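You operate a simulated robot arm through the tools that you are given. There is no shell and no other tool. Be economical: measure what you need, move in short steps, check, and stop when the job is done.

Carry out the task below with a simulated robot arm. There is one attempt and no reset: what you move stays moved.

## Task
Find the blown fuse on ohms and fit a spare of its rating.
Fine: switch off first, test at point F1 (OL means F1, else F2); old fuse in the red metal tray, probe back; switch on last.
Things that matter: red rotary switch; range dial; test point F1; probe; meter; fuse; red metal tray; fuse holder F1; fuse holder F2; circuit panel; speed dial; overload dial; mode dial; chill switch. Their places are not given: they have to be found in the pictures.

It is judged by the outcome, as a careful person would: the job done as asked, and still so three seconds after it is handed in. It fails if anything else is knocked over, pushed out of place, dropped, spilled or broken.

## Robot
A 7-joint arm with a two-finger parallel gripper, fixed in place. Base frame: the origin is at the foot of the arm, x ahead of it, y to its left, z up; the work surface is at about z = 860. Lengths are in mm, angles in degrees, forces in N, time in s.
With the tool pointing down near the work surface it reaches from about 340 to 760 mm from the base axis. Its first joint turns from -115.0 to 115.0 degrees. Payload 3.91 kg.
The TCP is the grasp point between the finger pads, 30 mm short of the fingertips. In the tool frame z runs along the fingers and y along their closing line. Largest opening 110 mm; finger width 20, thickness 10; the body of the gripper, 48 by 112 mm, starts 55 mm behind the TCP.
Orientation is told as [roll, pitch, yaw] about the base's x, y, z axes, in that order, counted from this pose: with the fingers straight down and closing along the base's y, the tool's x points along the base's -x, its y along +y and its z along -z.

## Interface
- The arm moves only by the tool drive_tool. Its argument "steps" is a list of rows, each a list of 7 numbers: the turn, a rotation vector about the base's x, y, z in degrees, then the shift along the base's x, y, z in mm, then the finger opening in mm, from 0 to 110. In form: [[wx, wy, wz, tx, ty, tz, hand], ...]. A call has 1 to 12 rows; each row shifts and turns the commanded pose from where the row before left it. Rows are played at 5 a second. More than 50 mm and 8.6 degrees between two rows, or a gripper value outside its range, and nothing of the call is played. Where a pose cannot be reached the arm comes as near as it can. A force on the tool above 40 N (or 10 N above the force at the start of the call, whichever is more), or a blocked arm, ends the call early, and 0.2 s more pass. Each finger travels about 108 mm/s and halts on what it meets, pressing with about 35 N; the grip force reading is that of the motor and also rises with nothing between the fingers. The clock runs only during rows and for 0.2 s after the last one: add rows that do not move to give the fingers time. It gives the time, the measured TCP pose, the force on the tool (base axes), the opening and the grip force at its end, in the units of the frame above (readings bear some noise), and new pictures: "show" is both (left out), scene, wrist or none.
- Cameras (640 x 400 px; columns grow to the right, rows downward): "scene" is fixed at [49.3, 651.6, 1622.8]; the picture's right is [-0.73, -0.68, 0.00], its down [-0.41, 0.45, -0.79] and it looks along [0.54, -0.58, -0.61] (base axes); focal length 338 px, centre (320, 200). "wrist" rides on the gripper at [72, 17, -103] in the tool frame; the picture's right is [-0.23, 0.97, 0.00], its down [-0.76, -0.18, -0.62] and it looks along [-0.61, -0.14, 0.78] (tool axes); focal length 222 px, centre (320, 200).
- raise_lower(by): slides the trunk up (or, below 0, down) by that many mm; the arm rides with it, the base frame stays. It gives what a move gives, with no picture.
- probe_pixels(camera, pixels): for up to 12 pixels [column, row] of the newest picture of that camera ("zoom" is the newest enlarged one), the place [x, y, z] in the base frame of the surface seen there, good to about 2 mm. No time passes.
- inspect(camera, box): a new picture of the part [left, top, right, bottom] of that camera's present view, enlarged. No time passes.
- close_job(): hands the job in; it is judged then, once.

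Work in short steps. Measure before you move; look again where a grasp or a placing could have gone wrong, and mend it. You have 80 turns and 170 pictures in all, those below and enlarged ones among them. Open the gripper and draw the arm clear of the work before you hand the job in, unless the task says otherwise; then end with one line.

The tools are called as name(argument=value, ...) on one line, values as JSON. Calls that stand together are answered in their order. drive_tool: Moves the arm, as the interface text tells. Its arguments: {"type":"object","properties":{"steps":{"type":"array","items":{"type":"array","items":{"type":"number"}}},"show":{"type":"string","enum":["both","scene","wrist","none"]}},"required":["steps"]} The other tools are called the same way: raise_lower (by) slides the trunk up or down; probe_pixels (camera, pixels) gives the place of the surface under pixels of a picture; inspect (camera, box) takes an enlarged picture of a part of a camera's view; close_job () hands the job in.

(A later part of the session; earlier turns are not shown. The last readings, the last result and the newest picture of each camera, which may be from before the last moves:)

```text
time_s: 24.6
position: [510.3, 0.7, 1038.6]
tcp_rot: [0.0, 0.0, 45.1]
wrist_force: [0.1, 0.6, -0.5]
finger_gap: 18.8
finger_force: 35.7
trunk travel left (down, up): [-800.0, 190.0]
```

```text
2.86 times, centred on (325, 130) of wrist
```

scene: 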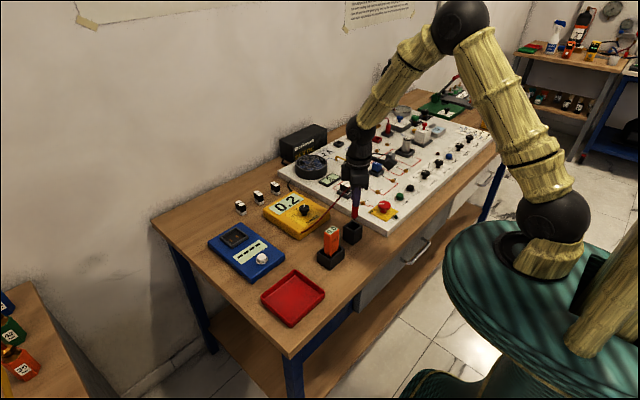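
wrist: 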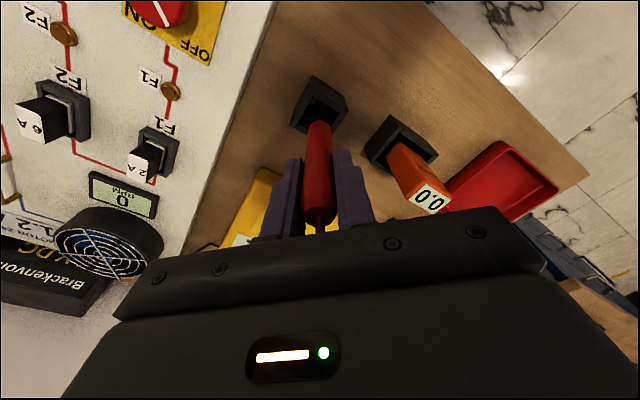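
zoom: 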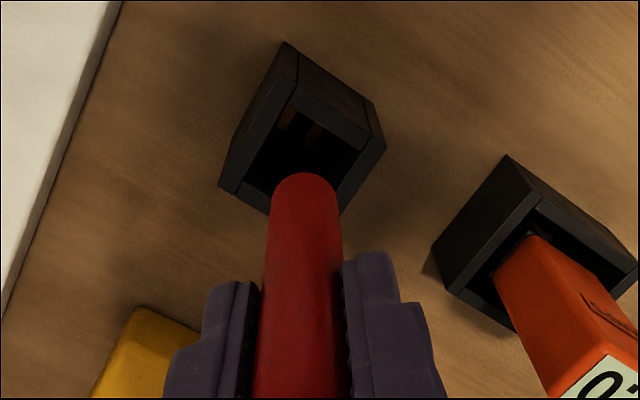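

Tip (288,227 zoom) is aligned with the holder opening (280,262). I lower it in.

drive_tool(steps=[[0, 0, 0, -0.5, 0.5, -15, 10], [0, 0, 0, 0, 0, -15, 10], [0, 0, 0, 0, 0, -20, 10], [0, 0, 0, 0, 0, -18, 10], [0, 0, 0, 0, 0, -8, 10], [0, 0, 0, 0, 0, 0, 10]], show="scene")

inspect(camera="scene", box=[315, 180, 405, 250])

```text
time_s: 26.0
position: [508.8, 1.2, 960.7]
tcp_rot: [0.0, -0.1, 45.3]
wrist_force: [-0.5, 0.0, -1.3]
finger_gap: 18.6
finger_force: 34.6
trunk travel left (down, up): [-800.0, 190.0]
```

scene: 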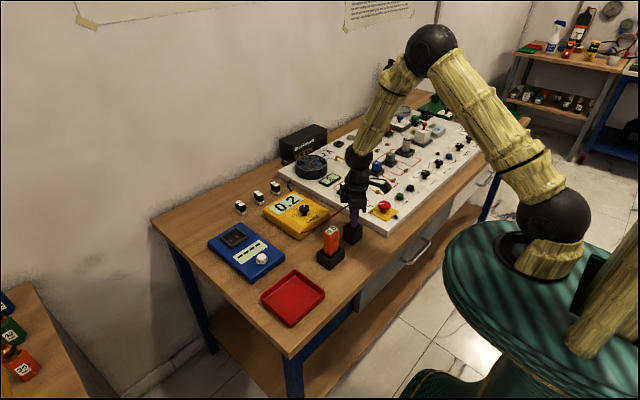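

```text
5.71 times, centred on (360, 215) of scene
```

zoom: 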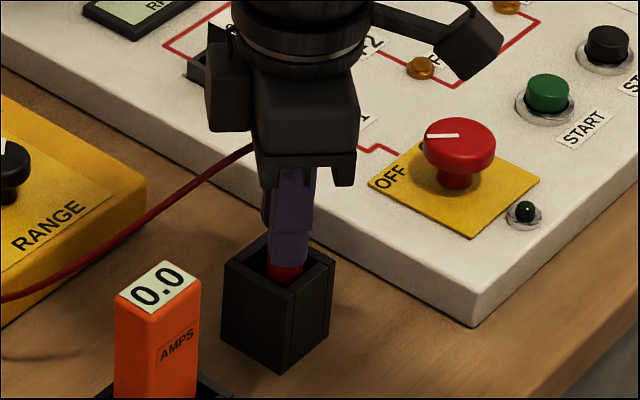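

At the original height 961, no force. I release and rise straight up.

drive_tool(steps=[[0, 0, 0, 0, 0, 0, 50], [0, 0, 0, 0, 0, 0, 60], [0, 0, 0, 0, 0, 30, 60], [0, 0, 0, 0, 0, 45, 60], [0, 0, 0, 0, 0, 45, 60], [0, 0, -7.5, 30, -35, 10, 60], [0, 0, -7.5, 30, -35, 0, 60], [0, 0, -7.5, 0, -30, 0, 60], [0, 0, -7.5, 0, -30, 0, 60], [0, 0, -7.5, 0, -30, 0, 60], [0, 0, -7.5, 0, -30, 0, 60], [0, 0, 0, 0, 0, 0, 60]])

inspect(camera="scene", box=[320, 155, 420, 245])

inspect(camera="wrist", box=[200, 60, 440, 220])

```text
time_s: 28.6
position: [564.8, -187.9, 1094.3]
tcp_rot: [0.0, 0.0, 0.3]
wrist_force: [0.0, 0.1, 0.6]
finger_gap: 60.2
finger_force: 0.1
trunk travel left (down, up): [-800.0, 190.0]
```

scene: 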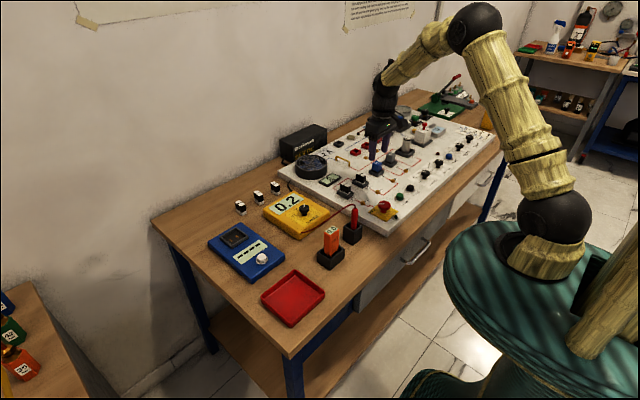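
wrist: 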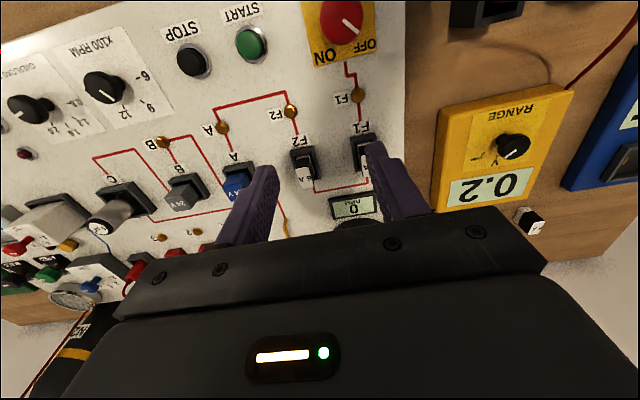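

```text
4.44 times, centred on (370, 200) of scene
```

zoom: 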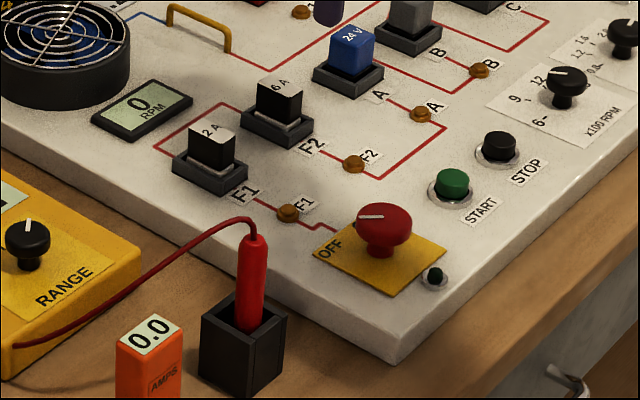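

```text
2.50 times, centred on (320, 140) of wrist
```

zoom: 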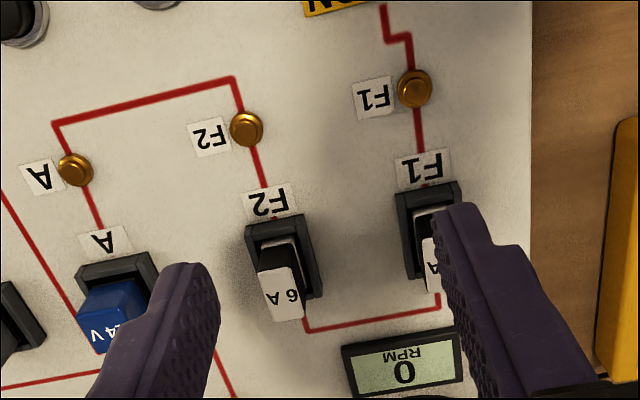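

Probe is back home. Now I measure the F2 fuse (top, corners, holder) precisely.

probe_pixels(camera="zoom", pixels=[[282, 293], [263, 274], [291, 268], [300, 313], [277, 319], [246, 226], [302, 214], [318, 293], [272, 248], [265, 262], [296, 250], [275, 240]])

inspect(camera="scene", box=[335, 160, 385, 195])

probe_pixels(camera="scene", pixels=[[361, 174.5], [357.5, 173.5], [364.5, 174.5], [360, 171.5], [360.5, 176.5], [358, 182], [364.5, 181], [354.5, 178.5], [362, 185]])

```text
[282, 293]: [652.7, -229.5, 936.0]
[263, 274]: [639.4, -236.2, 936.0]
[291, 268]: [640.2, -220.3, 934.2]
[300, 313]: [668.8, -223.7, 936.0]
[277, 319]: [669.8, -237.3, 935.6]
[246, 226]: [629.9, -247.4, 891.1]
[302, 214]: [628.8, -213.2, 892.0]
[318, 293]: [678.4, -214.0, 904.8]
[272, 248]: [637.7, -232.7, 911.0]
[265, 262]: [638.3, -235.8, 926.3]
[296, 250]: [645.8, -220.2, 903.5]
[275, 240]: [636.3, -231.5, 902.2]
```

```text
11.43 times, centred on (360, 178) of scene
```

zoom: 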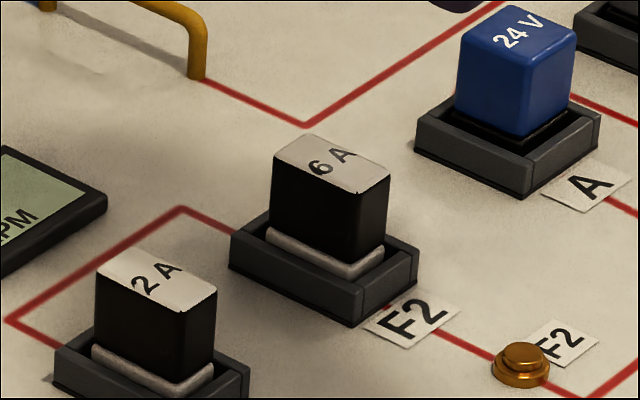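

```text
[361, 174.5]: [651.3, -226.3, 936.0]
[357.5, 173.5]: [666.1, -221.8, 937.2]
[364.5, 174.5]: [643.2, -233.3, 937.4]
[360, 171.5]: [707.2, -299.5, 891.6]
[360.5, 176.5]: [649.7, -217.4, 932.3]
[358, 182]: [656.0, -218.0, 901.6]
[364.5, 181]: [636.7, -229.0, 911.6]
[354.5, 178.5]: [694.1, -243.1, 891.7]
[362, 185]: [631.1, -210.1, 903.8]
```

F2 fuse: centre (654,-228.5), top 936, narrow along y (~18 mm), holder top 905. I move above it at z≈1000 and open to 50.

drive_tool(steps=[[0, 0, 0, 30, -14, -15, 50], [0, 0, 0, 30, -14, -25, 50], [0, 0, 0, 29, -12.6, -25, 50], [0, 0, 0, 0, 0, -29, 50], [0, 0, 0, 0, 0, 0, 50], [0, 0, 0, 0, 0, 0, 50]])

inspect(camera="wrist", box=[240, 80, 400, 240])

inspect(camera="scene", box=[330, 140, 400, 200])

```text
time_s: 30.0
position: [657.3, -228.3, 998.3]
tcp_rot: [0.0, 0.1, 0.3]
wrist_force: [0.1, -0.2, -0.9]
finger_gap: 50.2
finger_force: 0.0
trunk travel left (down, up): [-800.0, 190.0]
```

scene: 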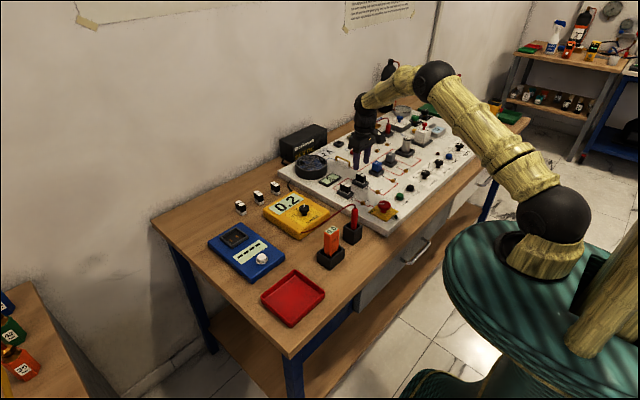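
wrist: 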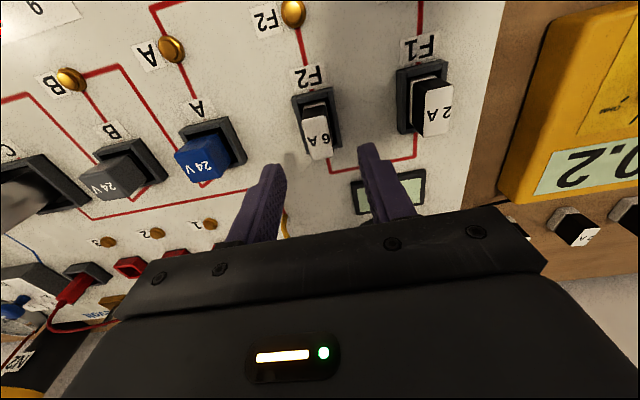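

```text
2.50 times, centred on (320, 160) of wrist
```

zoom: 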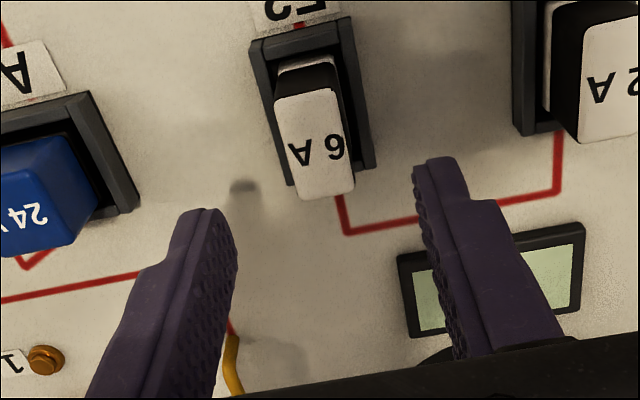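

```text
6.67 times, centred on (365, 170) of scene
```

zoom: 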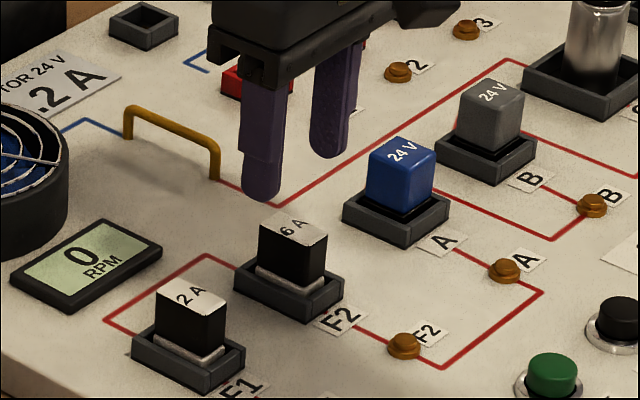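

Aligned; the fuse lies along x. I descend to z≈938 with the tips just above the holder and close.

drive_tool(steps=[[0, 0, 0, -2, 0, -30, 50], [0, 0, 0, 0, 0, -20, 50], [0, 0, 0, 0, 0, -10, 50], [0, 0, 0, 0, 0, 0, 50], [0, 0, 0, 0, 0, 0, 12], [0, 0, 0, 0, 0, 0, 12], [0, 0, 0, 0, 0, 0, 12]])

inspect(camera="scene", box=[330, 140, 400, 200])

```text
time_s: 31.6
position: [654.2, -226.8, 939.7]
tcp_rot: [0.0, 0.0, 0.3]
wrist_force: [-0.1, -0.5, 1.3]
finger_gap: 19.2
finger_force: 35.0
trunk travel left (down, up): [-800.0, 190.0]
```

scene: 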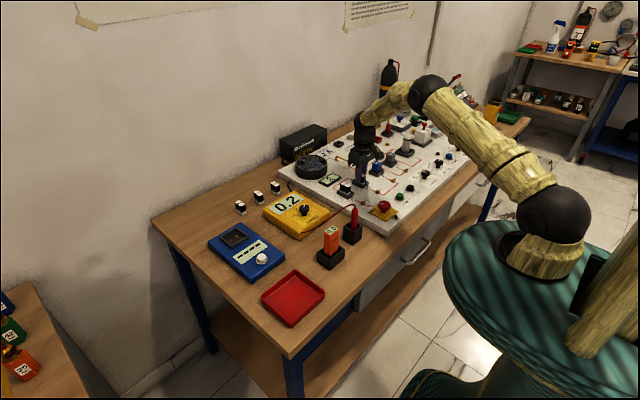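
wrist: 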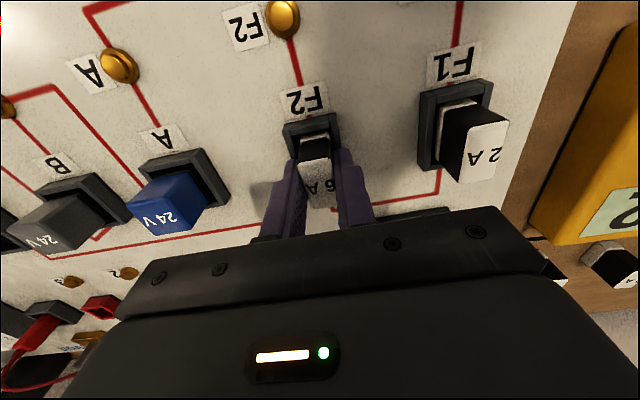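

```text
6.67 times, centred on (365, 170) of scene
```

zoom: 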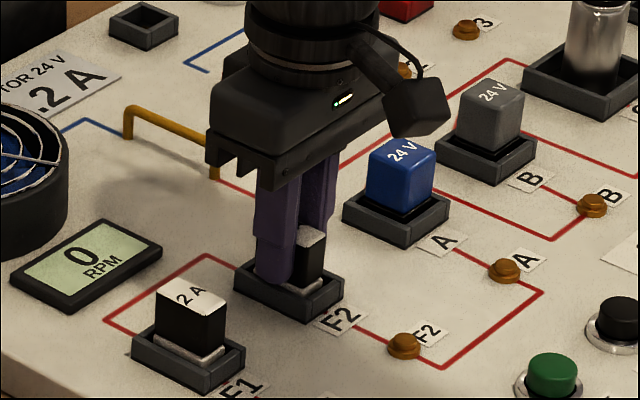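

Gripped (19.2 mm). I pull straight up.

drive_tool(steps=[[0, 0, 0, 0, 0, 10, 12], [0, 0, 0, 0, 0, 15, 12], [0, 0, 0, 0, 0, 30, 12], [0, 0, 0, 0, 0, 40, 12], [0, 0, 0, 0, 0, 0, 12]])

inspect(camera="scene", box=[330, 120, 400, 200])

inspect(camera="scene", box=[250, 215, 370, 335])

probe_pixels(camera="zoom", pixels=[[320, 270], [250, 320], [322, 182], [155, 270], [290, 368], [395, 262], [320, 110], [270, 180], [300, 160], [340, 80]])

```text
time_s: 32.8
position: [653.4, -227.0, 1030.9]
tcp_rot: [0.0, 0.1, 0.3]
wrist_force: [1.1, -0.7, -0.1]
finger_gap: 19.0
finger_force: 35.0
trunk travel left (down, up): [-800.0, 190.0]
```

scene: 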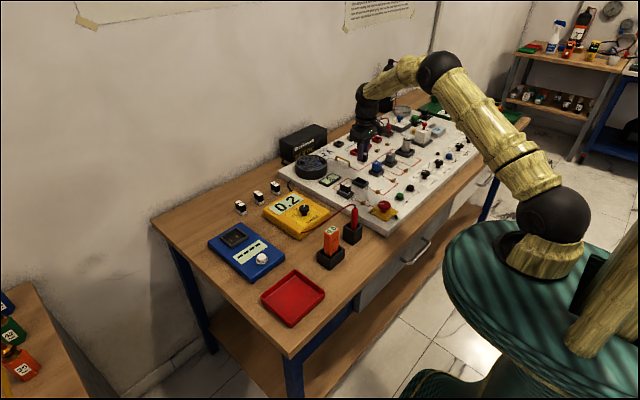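
wrist: 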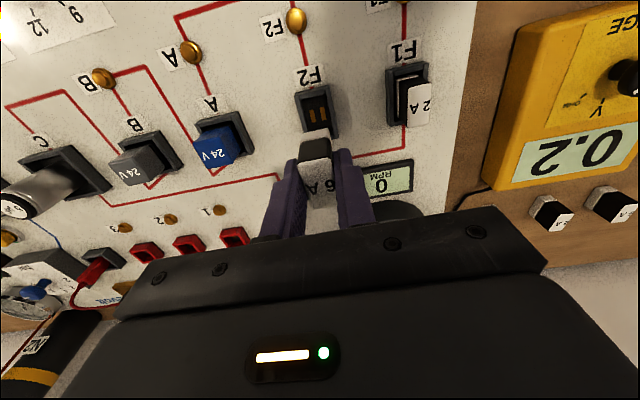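

```text
5.00 times, centred on (365, 160) of scene
```

zoom: 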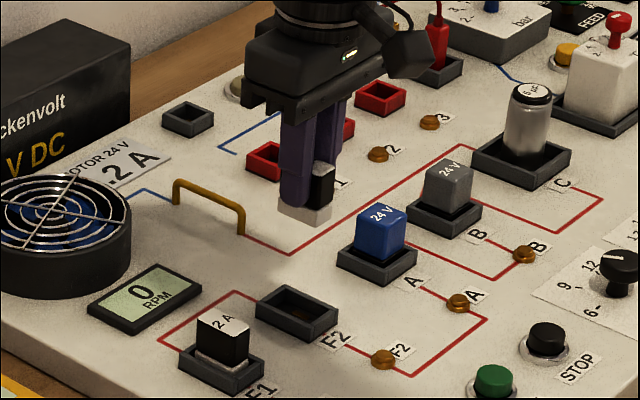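

```text
3.33 times, centred on (310, 275) of scene
```

zoom: 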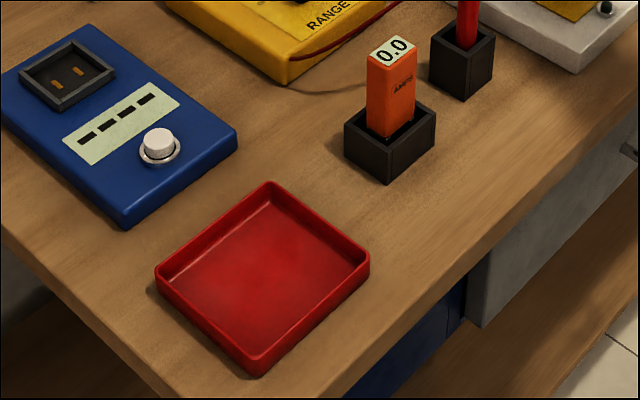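

```text
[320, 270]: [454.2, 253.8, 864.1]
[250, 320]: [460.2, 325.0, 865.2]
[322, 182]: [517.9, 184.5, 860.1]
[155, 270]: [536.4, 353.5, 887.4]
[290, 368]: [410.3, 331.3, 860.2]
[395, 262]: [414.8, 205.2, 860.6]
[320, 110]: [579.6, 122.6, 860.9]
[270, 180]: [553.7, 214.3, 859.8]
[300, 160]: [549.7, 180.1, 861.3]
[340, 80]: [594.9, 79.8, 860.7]
```

Fuse is out. Tray ≈ x 415–540, y 225–355, floor 864. I raise and carry the fuse toward (478,290).

drive_tool(steps=[[0, 0, 0, 0, 0, 45, 12], [0, 0, 0, -15.5, 46, 0, 12], [0, 0, 0, -15.5, 46, 0, 12], [0, 0, 0, -15.5, 46, 0, 12], [0, 0, 0, -15.5, 46, 0, 12], [0, 0, 0, -15.5, 46, 0, 12], [0, 0, 0, -15.5, 46, 0, 12], [0, 0, 0, -15.5, 46, 0, 12], [0, 0, 0, -15.5, 46, 0, 12], [0, 0, 0, -15.5, 46, 0, 12], [0, 0, 0, -15.5, 46, 0, 12], [0, 0, 0, -15.5, 46, 0, 12]], show="none")

drive_tool(steps=[[0, 0, 0, -5, 11, -20, 12], [0, 0, 0, 0, 0, -45, 12], [0, 0, 0, 0, 0, -45, 12], [0, 0, 0, 0, 0, -25, 12], [0, 0, 0, 0, 0, 0, 12]])

```text
time_s: 35.4
position: [485.6, 278.7, 1075.1]
tcp_rot: [-0.1, 0.0, 0.3]
wrist_force: [0.2, 0.3, -0.8]
finger_gap: 19.0
finger_force: 34.6
trunk travel left (down, up): [-800.0, 190.0]
```

```text
time_s: 36.6
position: [482.4, 289.9, 943.3]
tcp_rot: [0.0, 0.1, 0.4]
wrist_force: [-0.4, 0.3, -0.3]
finger_gap: 19.1
finger_force: 34.2
trunk travel left (down, up): [-800.0, 190.0]
```

scene: 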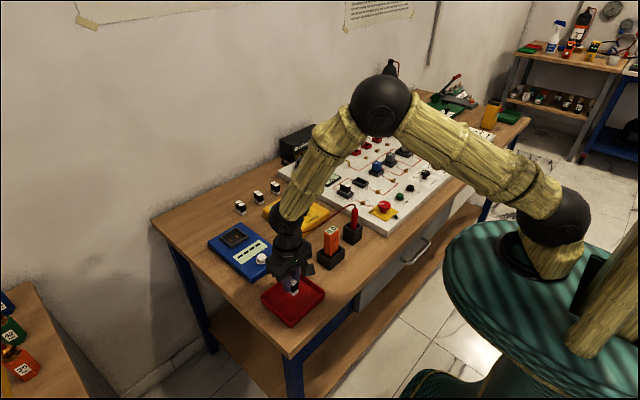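
wrist: 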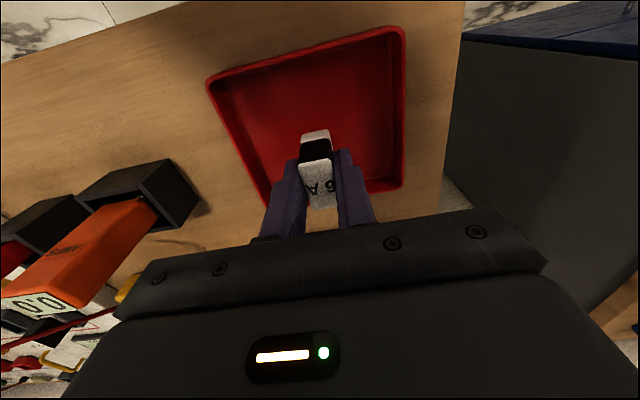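

Over the tray. I lower the fuse to the floor, release, and rise.

drive_tool(steps=[[0, 0, 0, 0, 0, -18, 12], [0, 0, 0, 0, 0, -8, 12], [0, 0, 0, 0, 0, -3, 12], [0, 0, 0, 0, 0, -1.5, 12], [0, 0, 0, 0, 0, 0, 12]], show="scene")

inspect(camera="scene", box=[250, 240, 340, 330])

```text
time_s: 37.8
position: [479.9, 290.0, 912.1]
tcp_rot: [0.0, -0.1, 0.2]
wrist_force: [-1.1, 0.6, -0.4]
finger_gap: 19.0
finger_force: 35.4
trunk travel left (down, up): [-800.0, 190.0]
```

scene: 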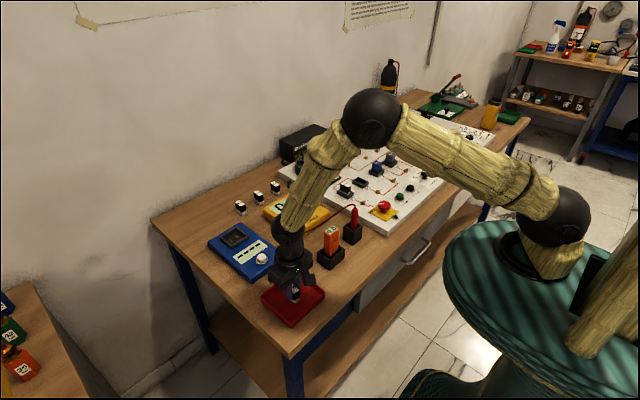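

```text
4.44 times, centred on (295, 285) of scene
```

zoom: 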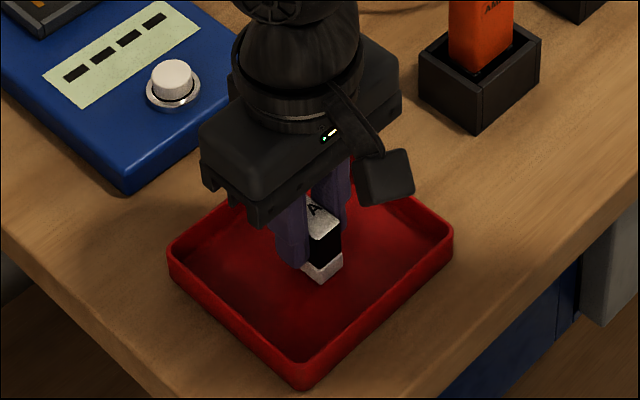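

Nearly touching; I lower 2 mm more, open gently and rise.

drive_tool(steps=[[0, 0, 0, 0, 0, -1.5, 12], [0, 0, 0, 0, 0, 0, 12], [0, 0, 0, 0, 0, 0, 30], [0, 0, 0, 0, 0, 0, 44], [0, 0, 0, 0, 0, 30, 44], [0, 0, 0, 0, 0, 45, 44], [0, 0, 0, 0, 0, 45, 44], [0, 0, 0, 0, 0, 30, 44]])

inspect(camera="scene", box=[250, 240, 340, 330])

```text
time_s: 39.6
position: [476.2, 289.6, 1062.9]
tcp_rot: [0.0, 0.0, 0.3]
wrist_force: [-0.1, -0.6, -0.1]
finger_gap: 43.7
finger_force: 0.0
trunk travel left (down, up): [-800.0, 190.0]
```

scene: 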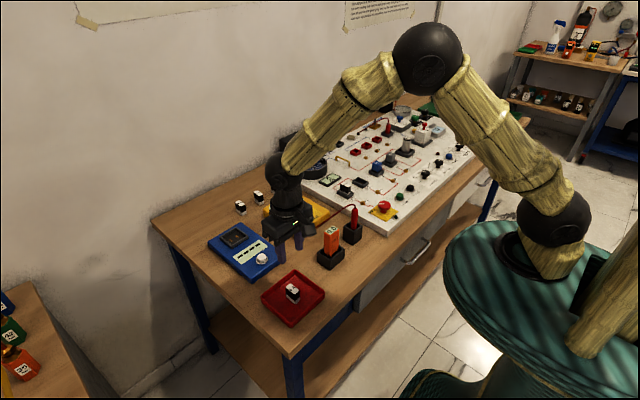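
wrist: 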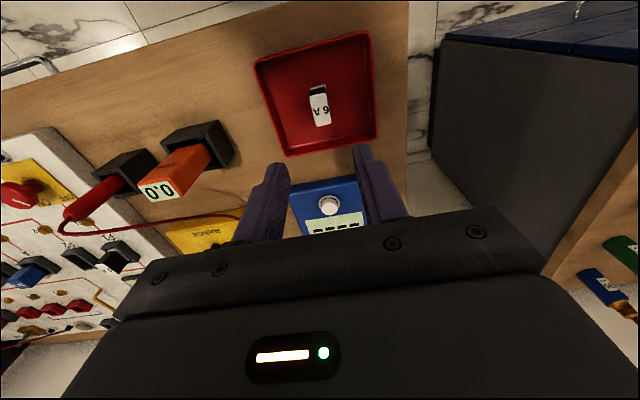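

```text
4.44 times, centred on (295, 285) of scene
```

zoom: 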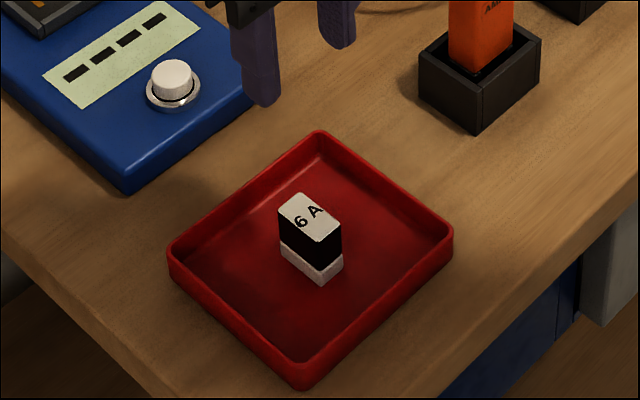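

Old fuse stands in the tray. Now I measure the 6 A spare's pose, the wall, and the arm's shoulder to plan the long reach.

inspect(camera="scene", box=[220, 180, 285, 225])

probe_pixels(camera="zoom", pixels=[[170, 200], [130, 190], [170, 175], [205, 205], [175, 225], [137, 265], [180, 300], [215, 270], [190, 310], [220, 300], [135, 275], [60, 30]])

probe_pixels(camera="scene", pixels=[[555, 215], [430, 55], [525, 245], [280, 165], [235, 190], [180, 195], [243, 235], [285, 190]])

```text
8.89 times, centred on (252, 202) of scene
```

zoom: 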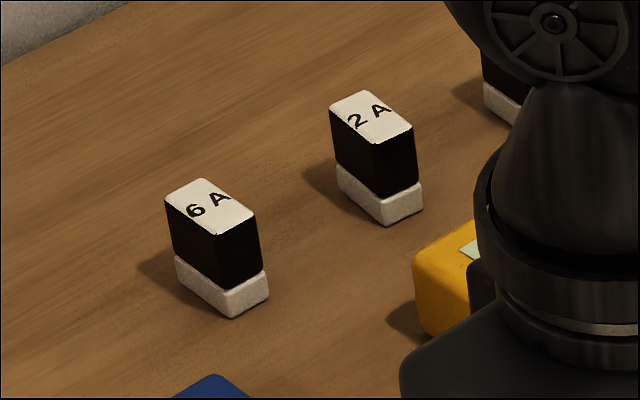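

```text
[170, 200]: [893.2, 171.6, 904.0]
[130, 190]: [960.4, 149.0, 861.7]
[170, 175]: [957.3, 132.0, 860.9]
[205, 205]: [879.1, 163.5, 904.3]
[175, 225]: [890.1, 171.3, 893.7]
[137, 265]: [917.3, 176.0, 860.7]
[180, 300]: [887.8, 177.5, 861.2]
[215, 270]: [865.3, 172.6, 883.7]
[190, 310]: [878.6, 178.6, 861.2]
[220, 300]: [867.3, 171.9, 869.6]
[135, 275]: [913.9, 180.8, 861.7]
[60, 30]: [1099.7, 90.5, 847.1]
```

```text
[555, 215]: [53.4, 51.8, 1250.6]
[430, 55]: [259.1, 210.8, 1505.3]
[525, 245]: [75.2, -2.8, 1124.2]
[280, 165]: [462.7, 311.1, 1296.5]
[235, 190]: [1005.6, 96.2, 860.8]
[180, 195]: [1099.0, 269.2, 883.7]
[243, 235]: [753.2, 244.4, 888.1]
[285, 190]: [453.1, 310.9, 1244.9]
```

Spare centre ≈ (880,162), top 905, long axis along x; radius 895 needs a forward tilt (about 42°, pitch about y). I move to (800,162,1060) while tilting.

drive_tool(steps=[[0, -5.25, 0, 40.5, -16, 0, 50], [0, -5.25, 0, 40.5, -16, 0, 50], [0, -5.25, 0, 40.5, -16, 0, 50], [0, -5.25, 0, 40.5, -16, 0, 50], [0, -5.25, 0, 40.5, -16, 0, 50], [0, -5.25, 0, 40.5, -16, 0, 50], [0, -5.25, 0, 40.5, -16, 0, 50], [0, -5.25, 0, 40.5, -16, 0, 50], [0, 0, 0, 0, 0, 0, 50], [0, 0, 0, 0, 0, 0, 50]])

```text
time_s: 41.8
position: [802.3, 160.6, 1059.7]
tcp_rot: [-0.2, -41.9, 0.3]
wrist_force: [0.2, 0.1, 0.3]
finger_gap: 50.2
finger_force: 0.1
trunk travel left (down, up): [-800.0, 190.0]
```

scene: 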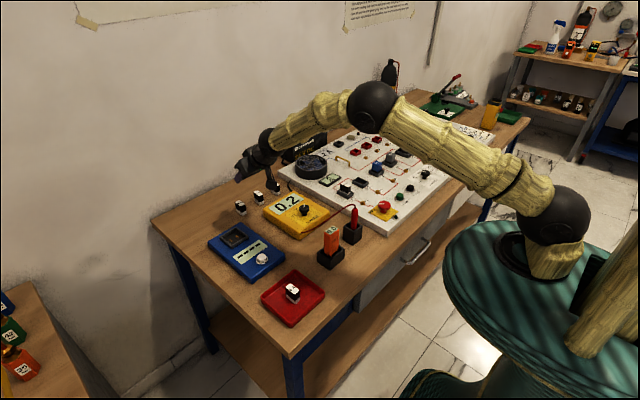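
wrist: 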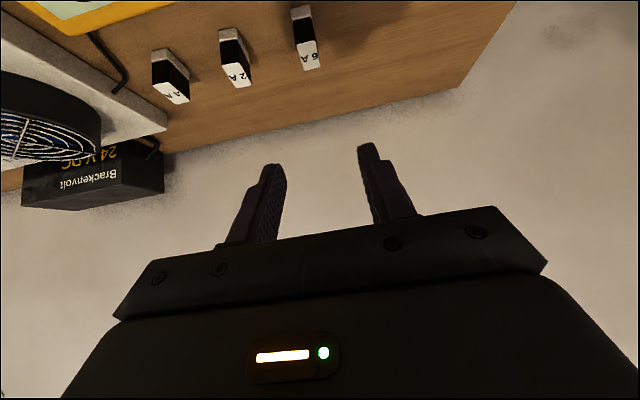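

Reached with a 42° tilt; the 6 A spare is the right-most at wrist (305,40). I advance to a pre-grasp at about (871,162,975).

drive_tool(steps=[[0, 0, 0, 23, 0.5, -28, 50], [0, 0, 0, 23, 0.5, -28, 50], [0, 0, 0, 23, 0.5, -28, 50], [0, 0, 0, 0, 0, 0, 50], [0, 0, 0, 0, 0, 0, 50]])

inspect(camera="scene", box=[210, 140, 290, 225])

inspect(camera="wrist", box=[220, 40, 420, 240])

```text
time_s: 43.0
position: [871.9, 163.5, 974.8]
tcp_rot: [-0.1, -42.0, 0.3]
wrist_force: [0.0, -0.7, 0.2]
finger_gap: 50.2
finger_force: 0.0
trunk travel left (down, up): [-800.0, 190.0]
```

scene: 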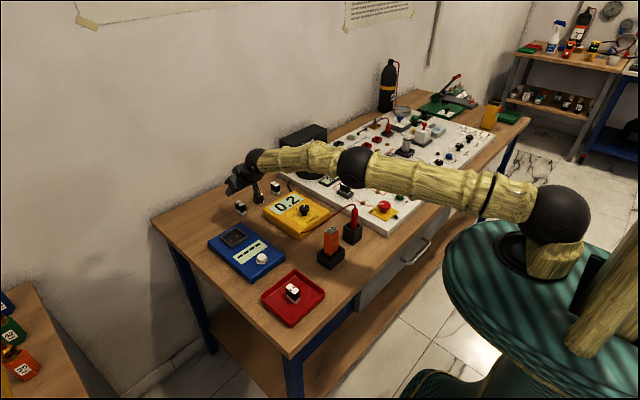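
wrist: 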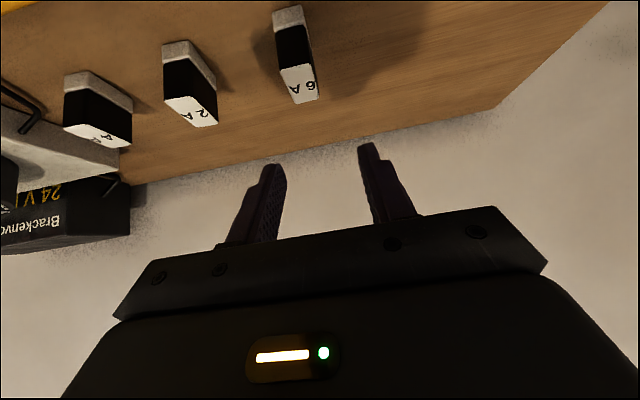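

```text
4.71 times, centred on (250, 182) of scene
```

zoom: 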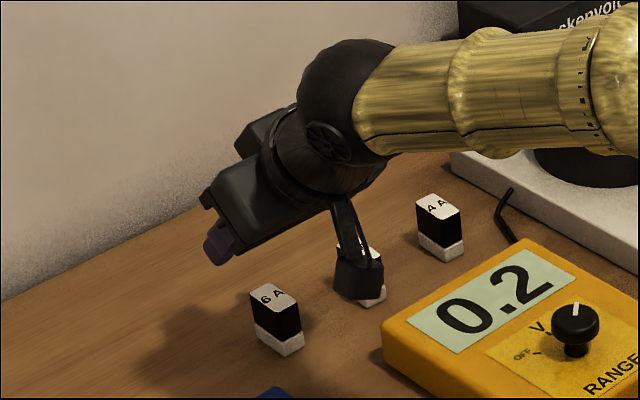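

```text
2.00 times, centred on (320, 140) of wrist
```

zoom: 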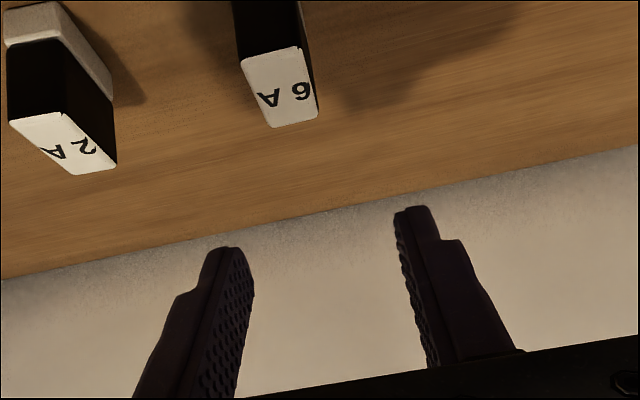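

The arm is nearly straight, so I'll lower the trunk instead, bringing the hand straight down: first 45 mm.

raise_lower(by=-45)

drive_tool(steps=[[0, 0, 0, 0, -1, 0, 50], [0, 0, 0, 0, 0, 0, 50]])

inspect(camera="scene", box=[210, 140, 290, 225])

inspect(camera="wrist", box=[220, 40, 420, 240])

```text
time_s: 43.9
position: [871.5, 162.5, 931.7]
tcp_rot: [-0.2, -42.0, 0.3]
wrist_force: [-0.1, 0.1, -0.5]
finger_gap: 50.3
finger_force: 0.1
trunk travel left (down, up): [-755.0, 235.0]
```

```text
time_s: 44.5
position: [871.8, 162.4, 932.3]
tcp_rot: [-0.2, -42.0, 0.3]
wrist_force: [0.1, -1.2, -0.4]
finger_gap: 50.2
finger_force: 0.0
trunk travel left (down, up): [-755.0, 235.0]
```

scene: 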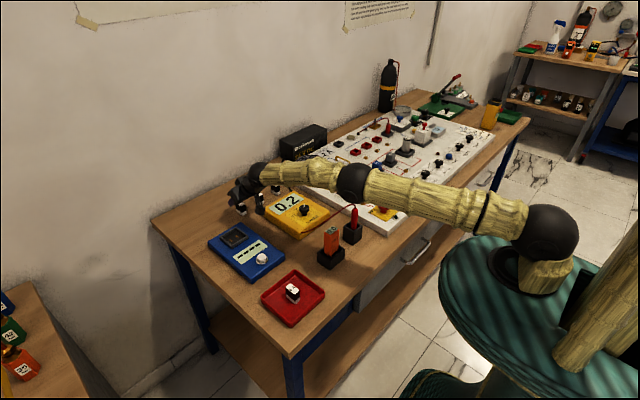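
wrist: 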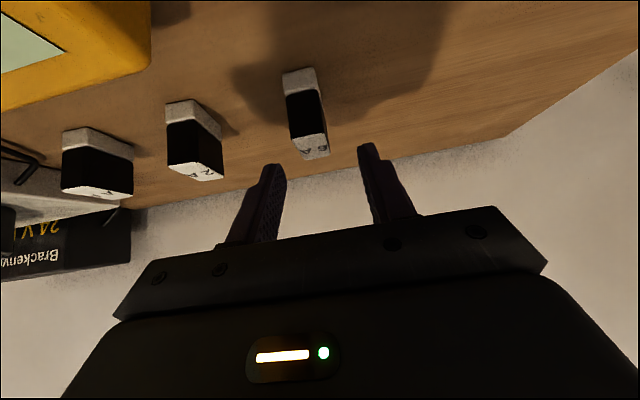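

```text
4.71 times, centred on (250, 182) of scene
```

zoom: 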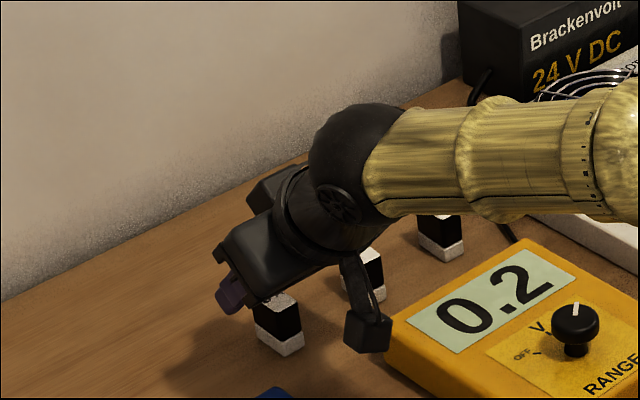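

```text
2.00 times, centred on (320, 140) of wrist
```

zoom: 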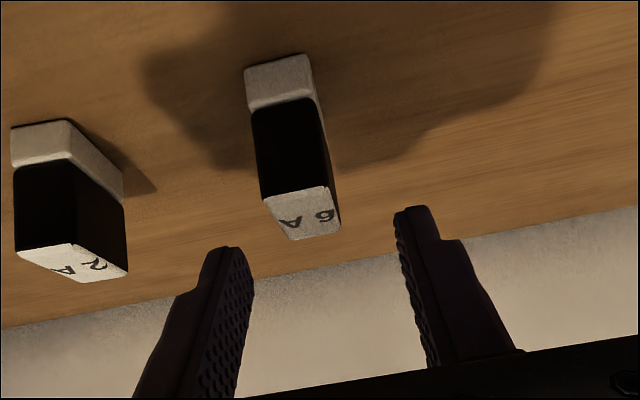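

Fuse is between the fingers' lines. I lower the trunk a further 25 mm to z≈907.

raise_lower(by=-25)

drive_tool(steps=[[0, 0, 0, 0, 0, 0, 50]])

inspect(camera="scene", box=[210, 140, 290, 225])

inspect(camera="wrist", box=[220, 40, 420, 240])

```text
time_s: 45.2
position: [872.6, 162.4, 906.7]
tcp_rot: [-0.1, -42.0, 0.3]
wrist_force: [0.2, 0.0, -0.5]
finger_gap: 50.1
finger_force: 0.1
trunk travel left (down, up): [-730.0, 260.0]
```

```text
time_s: 45.6
position: [871.7, 161.0, 906.9]
tcp_rot: [-0.1, -42.0, 0.2]
wrist_force: [-0.2, -0.2, -0.3]
finger_gap: 50.0
finger_force: 0.0
trunk travel left (down, up): [-730.0, 260.0]
```

scene: 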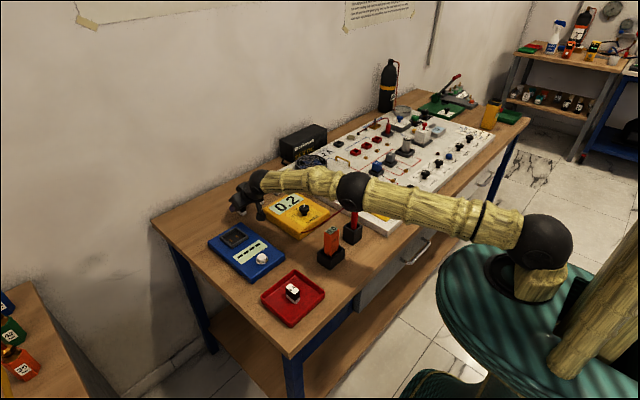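
wrist: 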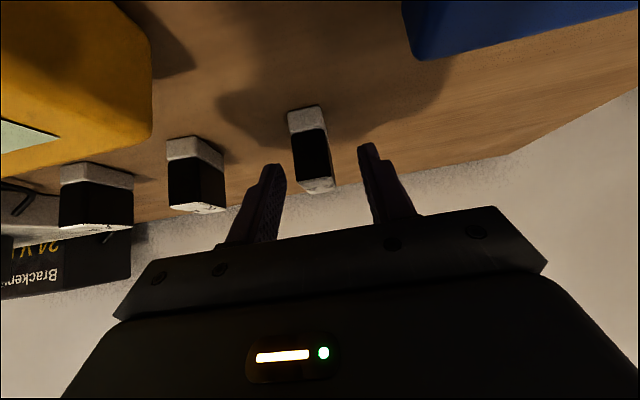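

```text
4.71 times, centred on (250, 182) of scene
```

zoom: 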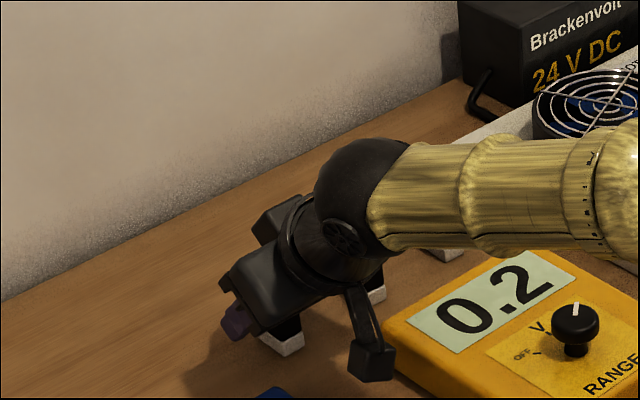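

```text
2.00 times, centred on (320, 140) of wrist
```

zoom: 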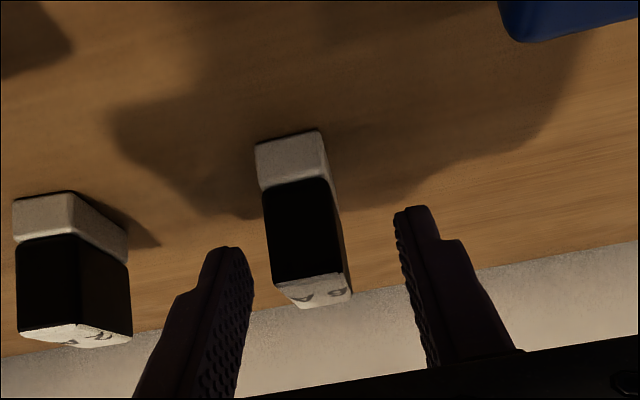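

Fuse sits between the pads. I close the gripper.

drive_tool(steps=[[0, 0, 0, 0, 0, 0, 34], [0, 0, 0, 0, 0, 0, 24], [0, 0, 0, 0, 0, 0, 12], [0, 0, 0, 0, 0, 0, 12]])

inspect(camera="wrist", box=[220, 40, 420, 240])

```text
time_s: 46.6
position: [871.5, 162.5, 906.4]
tcp_rot: [-0.2, -41.9, 0.3]
wrist_force: [0.3, 1.5, 0.3]
finger_gap: 19.1
finger_force: 34.8
trunk travel left (down, up): [-730.0, 260.0]
```

scene: 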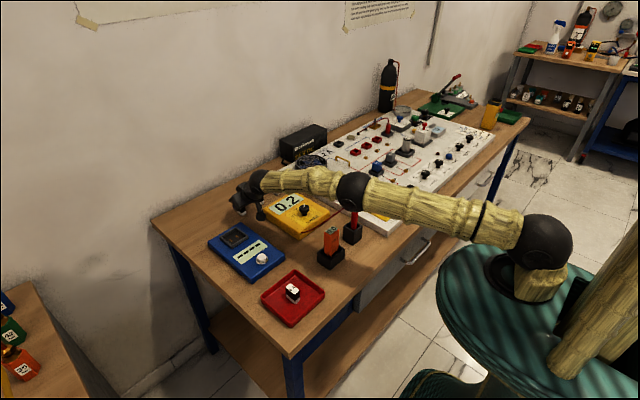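
wrist: 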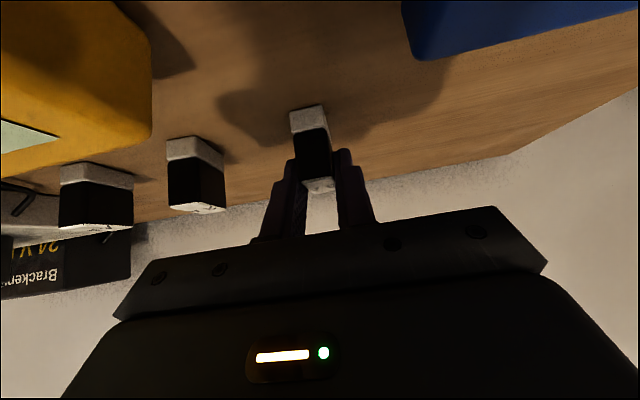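

```text
2.00 times, centred on (320, 140) of wrist
```

zoom: 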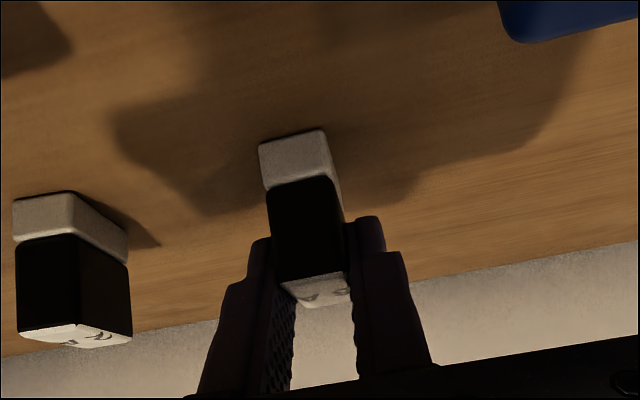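

Gripped (19.1 mm). I raise the trunk 130 mm and check the hold.

raise_lower(by=130)

drive_tool(steps=[[0, 0, 0, -30, 0, 15, 12], [0, 0, 0, -30, 0, 15, 12], [0, 0, 0, 0, 0, 0, 12]])

inspect(camera="scene", box=[210, 120, 300, 225])

```text
time_s: 48.2
position: [872.4, 161.3, 1035.5]
tcp_rot: [-0.1, -41.9, 0.3]
wrist_force: [0.1, -0.6, 0.1]
finger_gap: 19.3
finger_force: 35.4
trunk travel left (down, up): [-860.0, 130.0]
```

```text
time_s: 49.0
position: [813.2, 160.9, 1065.4]
tcp_rot: [-0.3, -42.0, 0.3]
wrist_force: [0.1, 0.0, -0.9]
finger_gap: 19.1
finger_force: 34.7
trunk travel left (down, up): [-860.0, 130.0]
```

scene: 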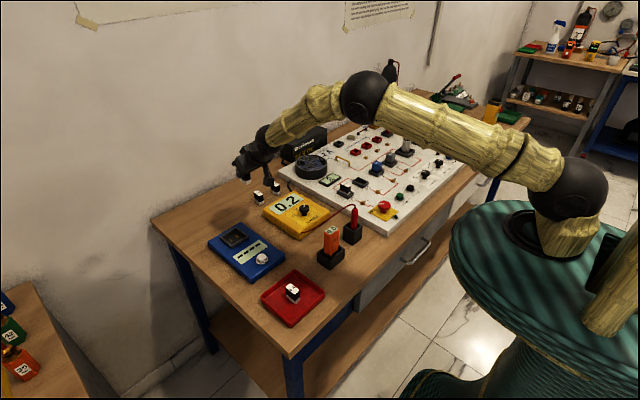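
wrist: 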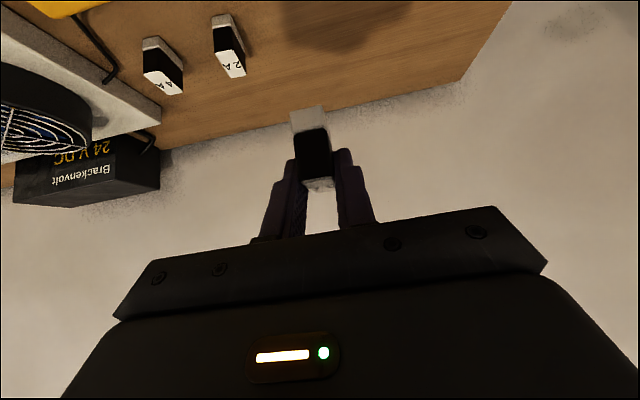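

```text
3.81 times, centred on (255, 172) of scene
```

zoom: 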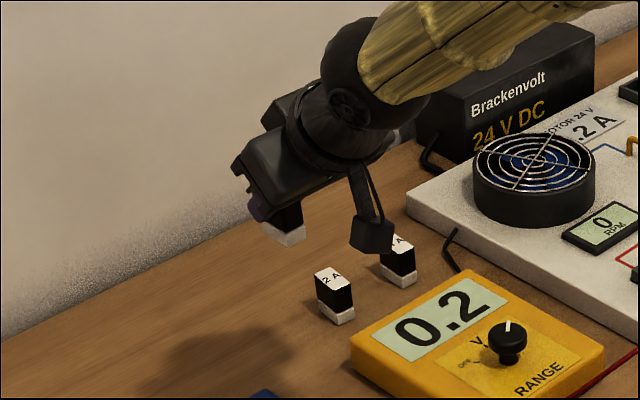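

Fuse is held upright. I carry it to above F2, keeping the tilt.

drive_tool(steps=[[0, 0, 0, -16.7, -39, 0, 12], [0, 0, 0, -16.7, -39, 0, 12], [0, 0, 0, -16.7, -39, 0, 12], [0, 0, 0, -16.7, -39, 0, 12], [0, 0, 0, -16.7, -39, 0, 12], [0, 0, 0, -16.7, -39, 0, 12], [0, 0, 0, -16.7, -39, 0, 12], [0, 0, 0, -16.7, -39, 0, 12], [0, 0, 0, -16.7, -39, 0, 12], [0, 0, 0, -16.7, -39, 0, 12], [0, 0, 0, 0, 0, -40, 12], [0, 0, 0, 0, 0, -20, 12]], show="none")

drive_tool(steps=[[0, 0, 0, 0, 0, -30, 12], [0, 0, 0, 0, 0, 0, 12], [0, 0, 0, 0, 0, 0, 12]])

inspect(camera="wrist", box=[240, 60, 400, 200])

inspect(camera="scene", box=[325, 140, 395, 200])

```text
time_s: 51.6
position: [647.4, -229.0, 1005.8]
tcp_rot: [-0.1, -42.0, 0.3]
wrist_force: [-0.7, -0.2, 0.1]
finger_gap: 18.9
finger_force: 35.3
trunk travel left (down, up): [-860.0, 130.0]
```

```text
time_s: 52.4
position: [649.7, -228.1, 975.1]
tcp_rot: [-0.2, -42.1, 0.4]
wrist_force: [0.4, -0.2, -0.7]
finger_gap: 19.0
finger_force: 34.9
trunk travel left (down, up): [-860.0, 130.0]
```

scene: 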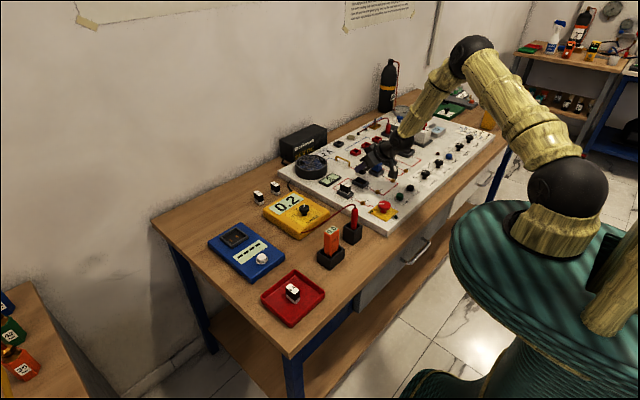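
wrist: 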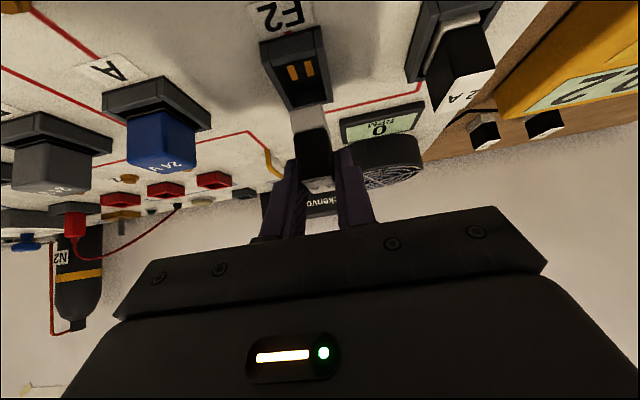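

```text
2.86 times, centred on (320, 130) of wrist
```

zoom: 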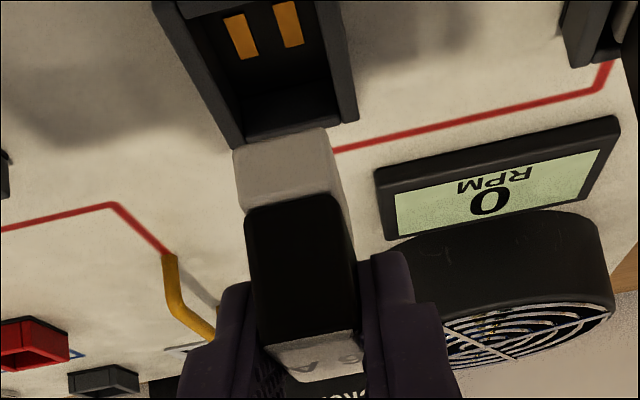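

```text
6.67 times, centred on (360, 170) of scene
```

zoom: 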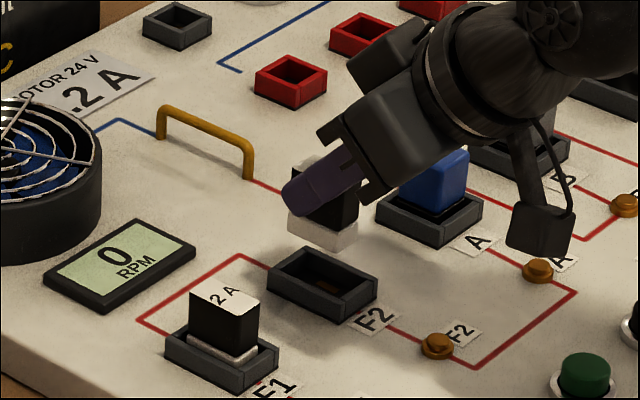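

I measure the held fuse's base corners and the socket's rim in this zoomed view.

probe_pixels(camera="zoom", pixels=[[292, 225], [330, 240], [340, 240], [355, 235], [338, 215], [352, 210], [270, 262], [345, 303], [376, 287], [306, 250], [320, 285], [300, 230]])

probe_pixels(camera="wrist", pixels=[[304, 120], [293, 112], [324, 107], [293, 128], [300, 140], [320, 140], [265, 44], [318, 30], [330, 100], [288, 105]])

```text
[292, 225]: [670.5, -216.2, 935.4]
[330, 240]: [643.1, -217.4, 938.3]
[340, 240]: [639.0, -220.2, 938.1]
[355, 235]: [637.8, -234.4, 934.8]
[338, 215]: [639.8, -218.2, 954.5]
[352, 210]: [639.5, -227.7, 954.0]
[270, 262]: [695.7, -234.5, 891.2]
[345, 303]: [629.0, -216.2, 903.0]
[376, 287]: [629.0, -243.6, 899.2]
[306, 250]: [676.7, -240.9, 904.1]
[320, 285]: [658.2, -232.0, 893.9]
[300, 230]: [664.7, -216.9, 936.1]
```

```text
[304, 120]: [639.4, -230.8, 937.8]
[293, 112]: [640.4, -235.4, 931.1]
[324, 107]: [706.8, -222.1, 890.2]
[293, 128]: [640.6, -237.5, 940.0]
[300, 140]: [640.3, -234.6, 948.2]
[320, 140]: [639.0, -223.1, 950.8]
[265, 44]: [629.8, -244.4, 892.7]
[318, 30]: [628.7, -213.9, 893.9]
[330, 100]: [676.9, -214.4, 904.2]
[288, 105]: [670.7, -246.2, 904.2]
```

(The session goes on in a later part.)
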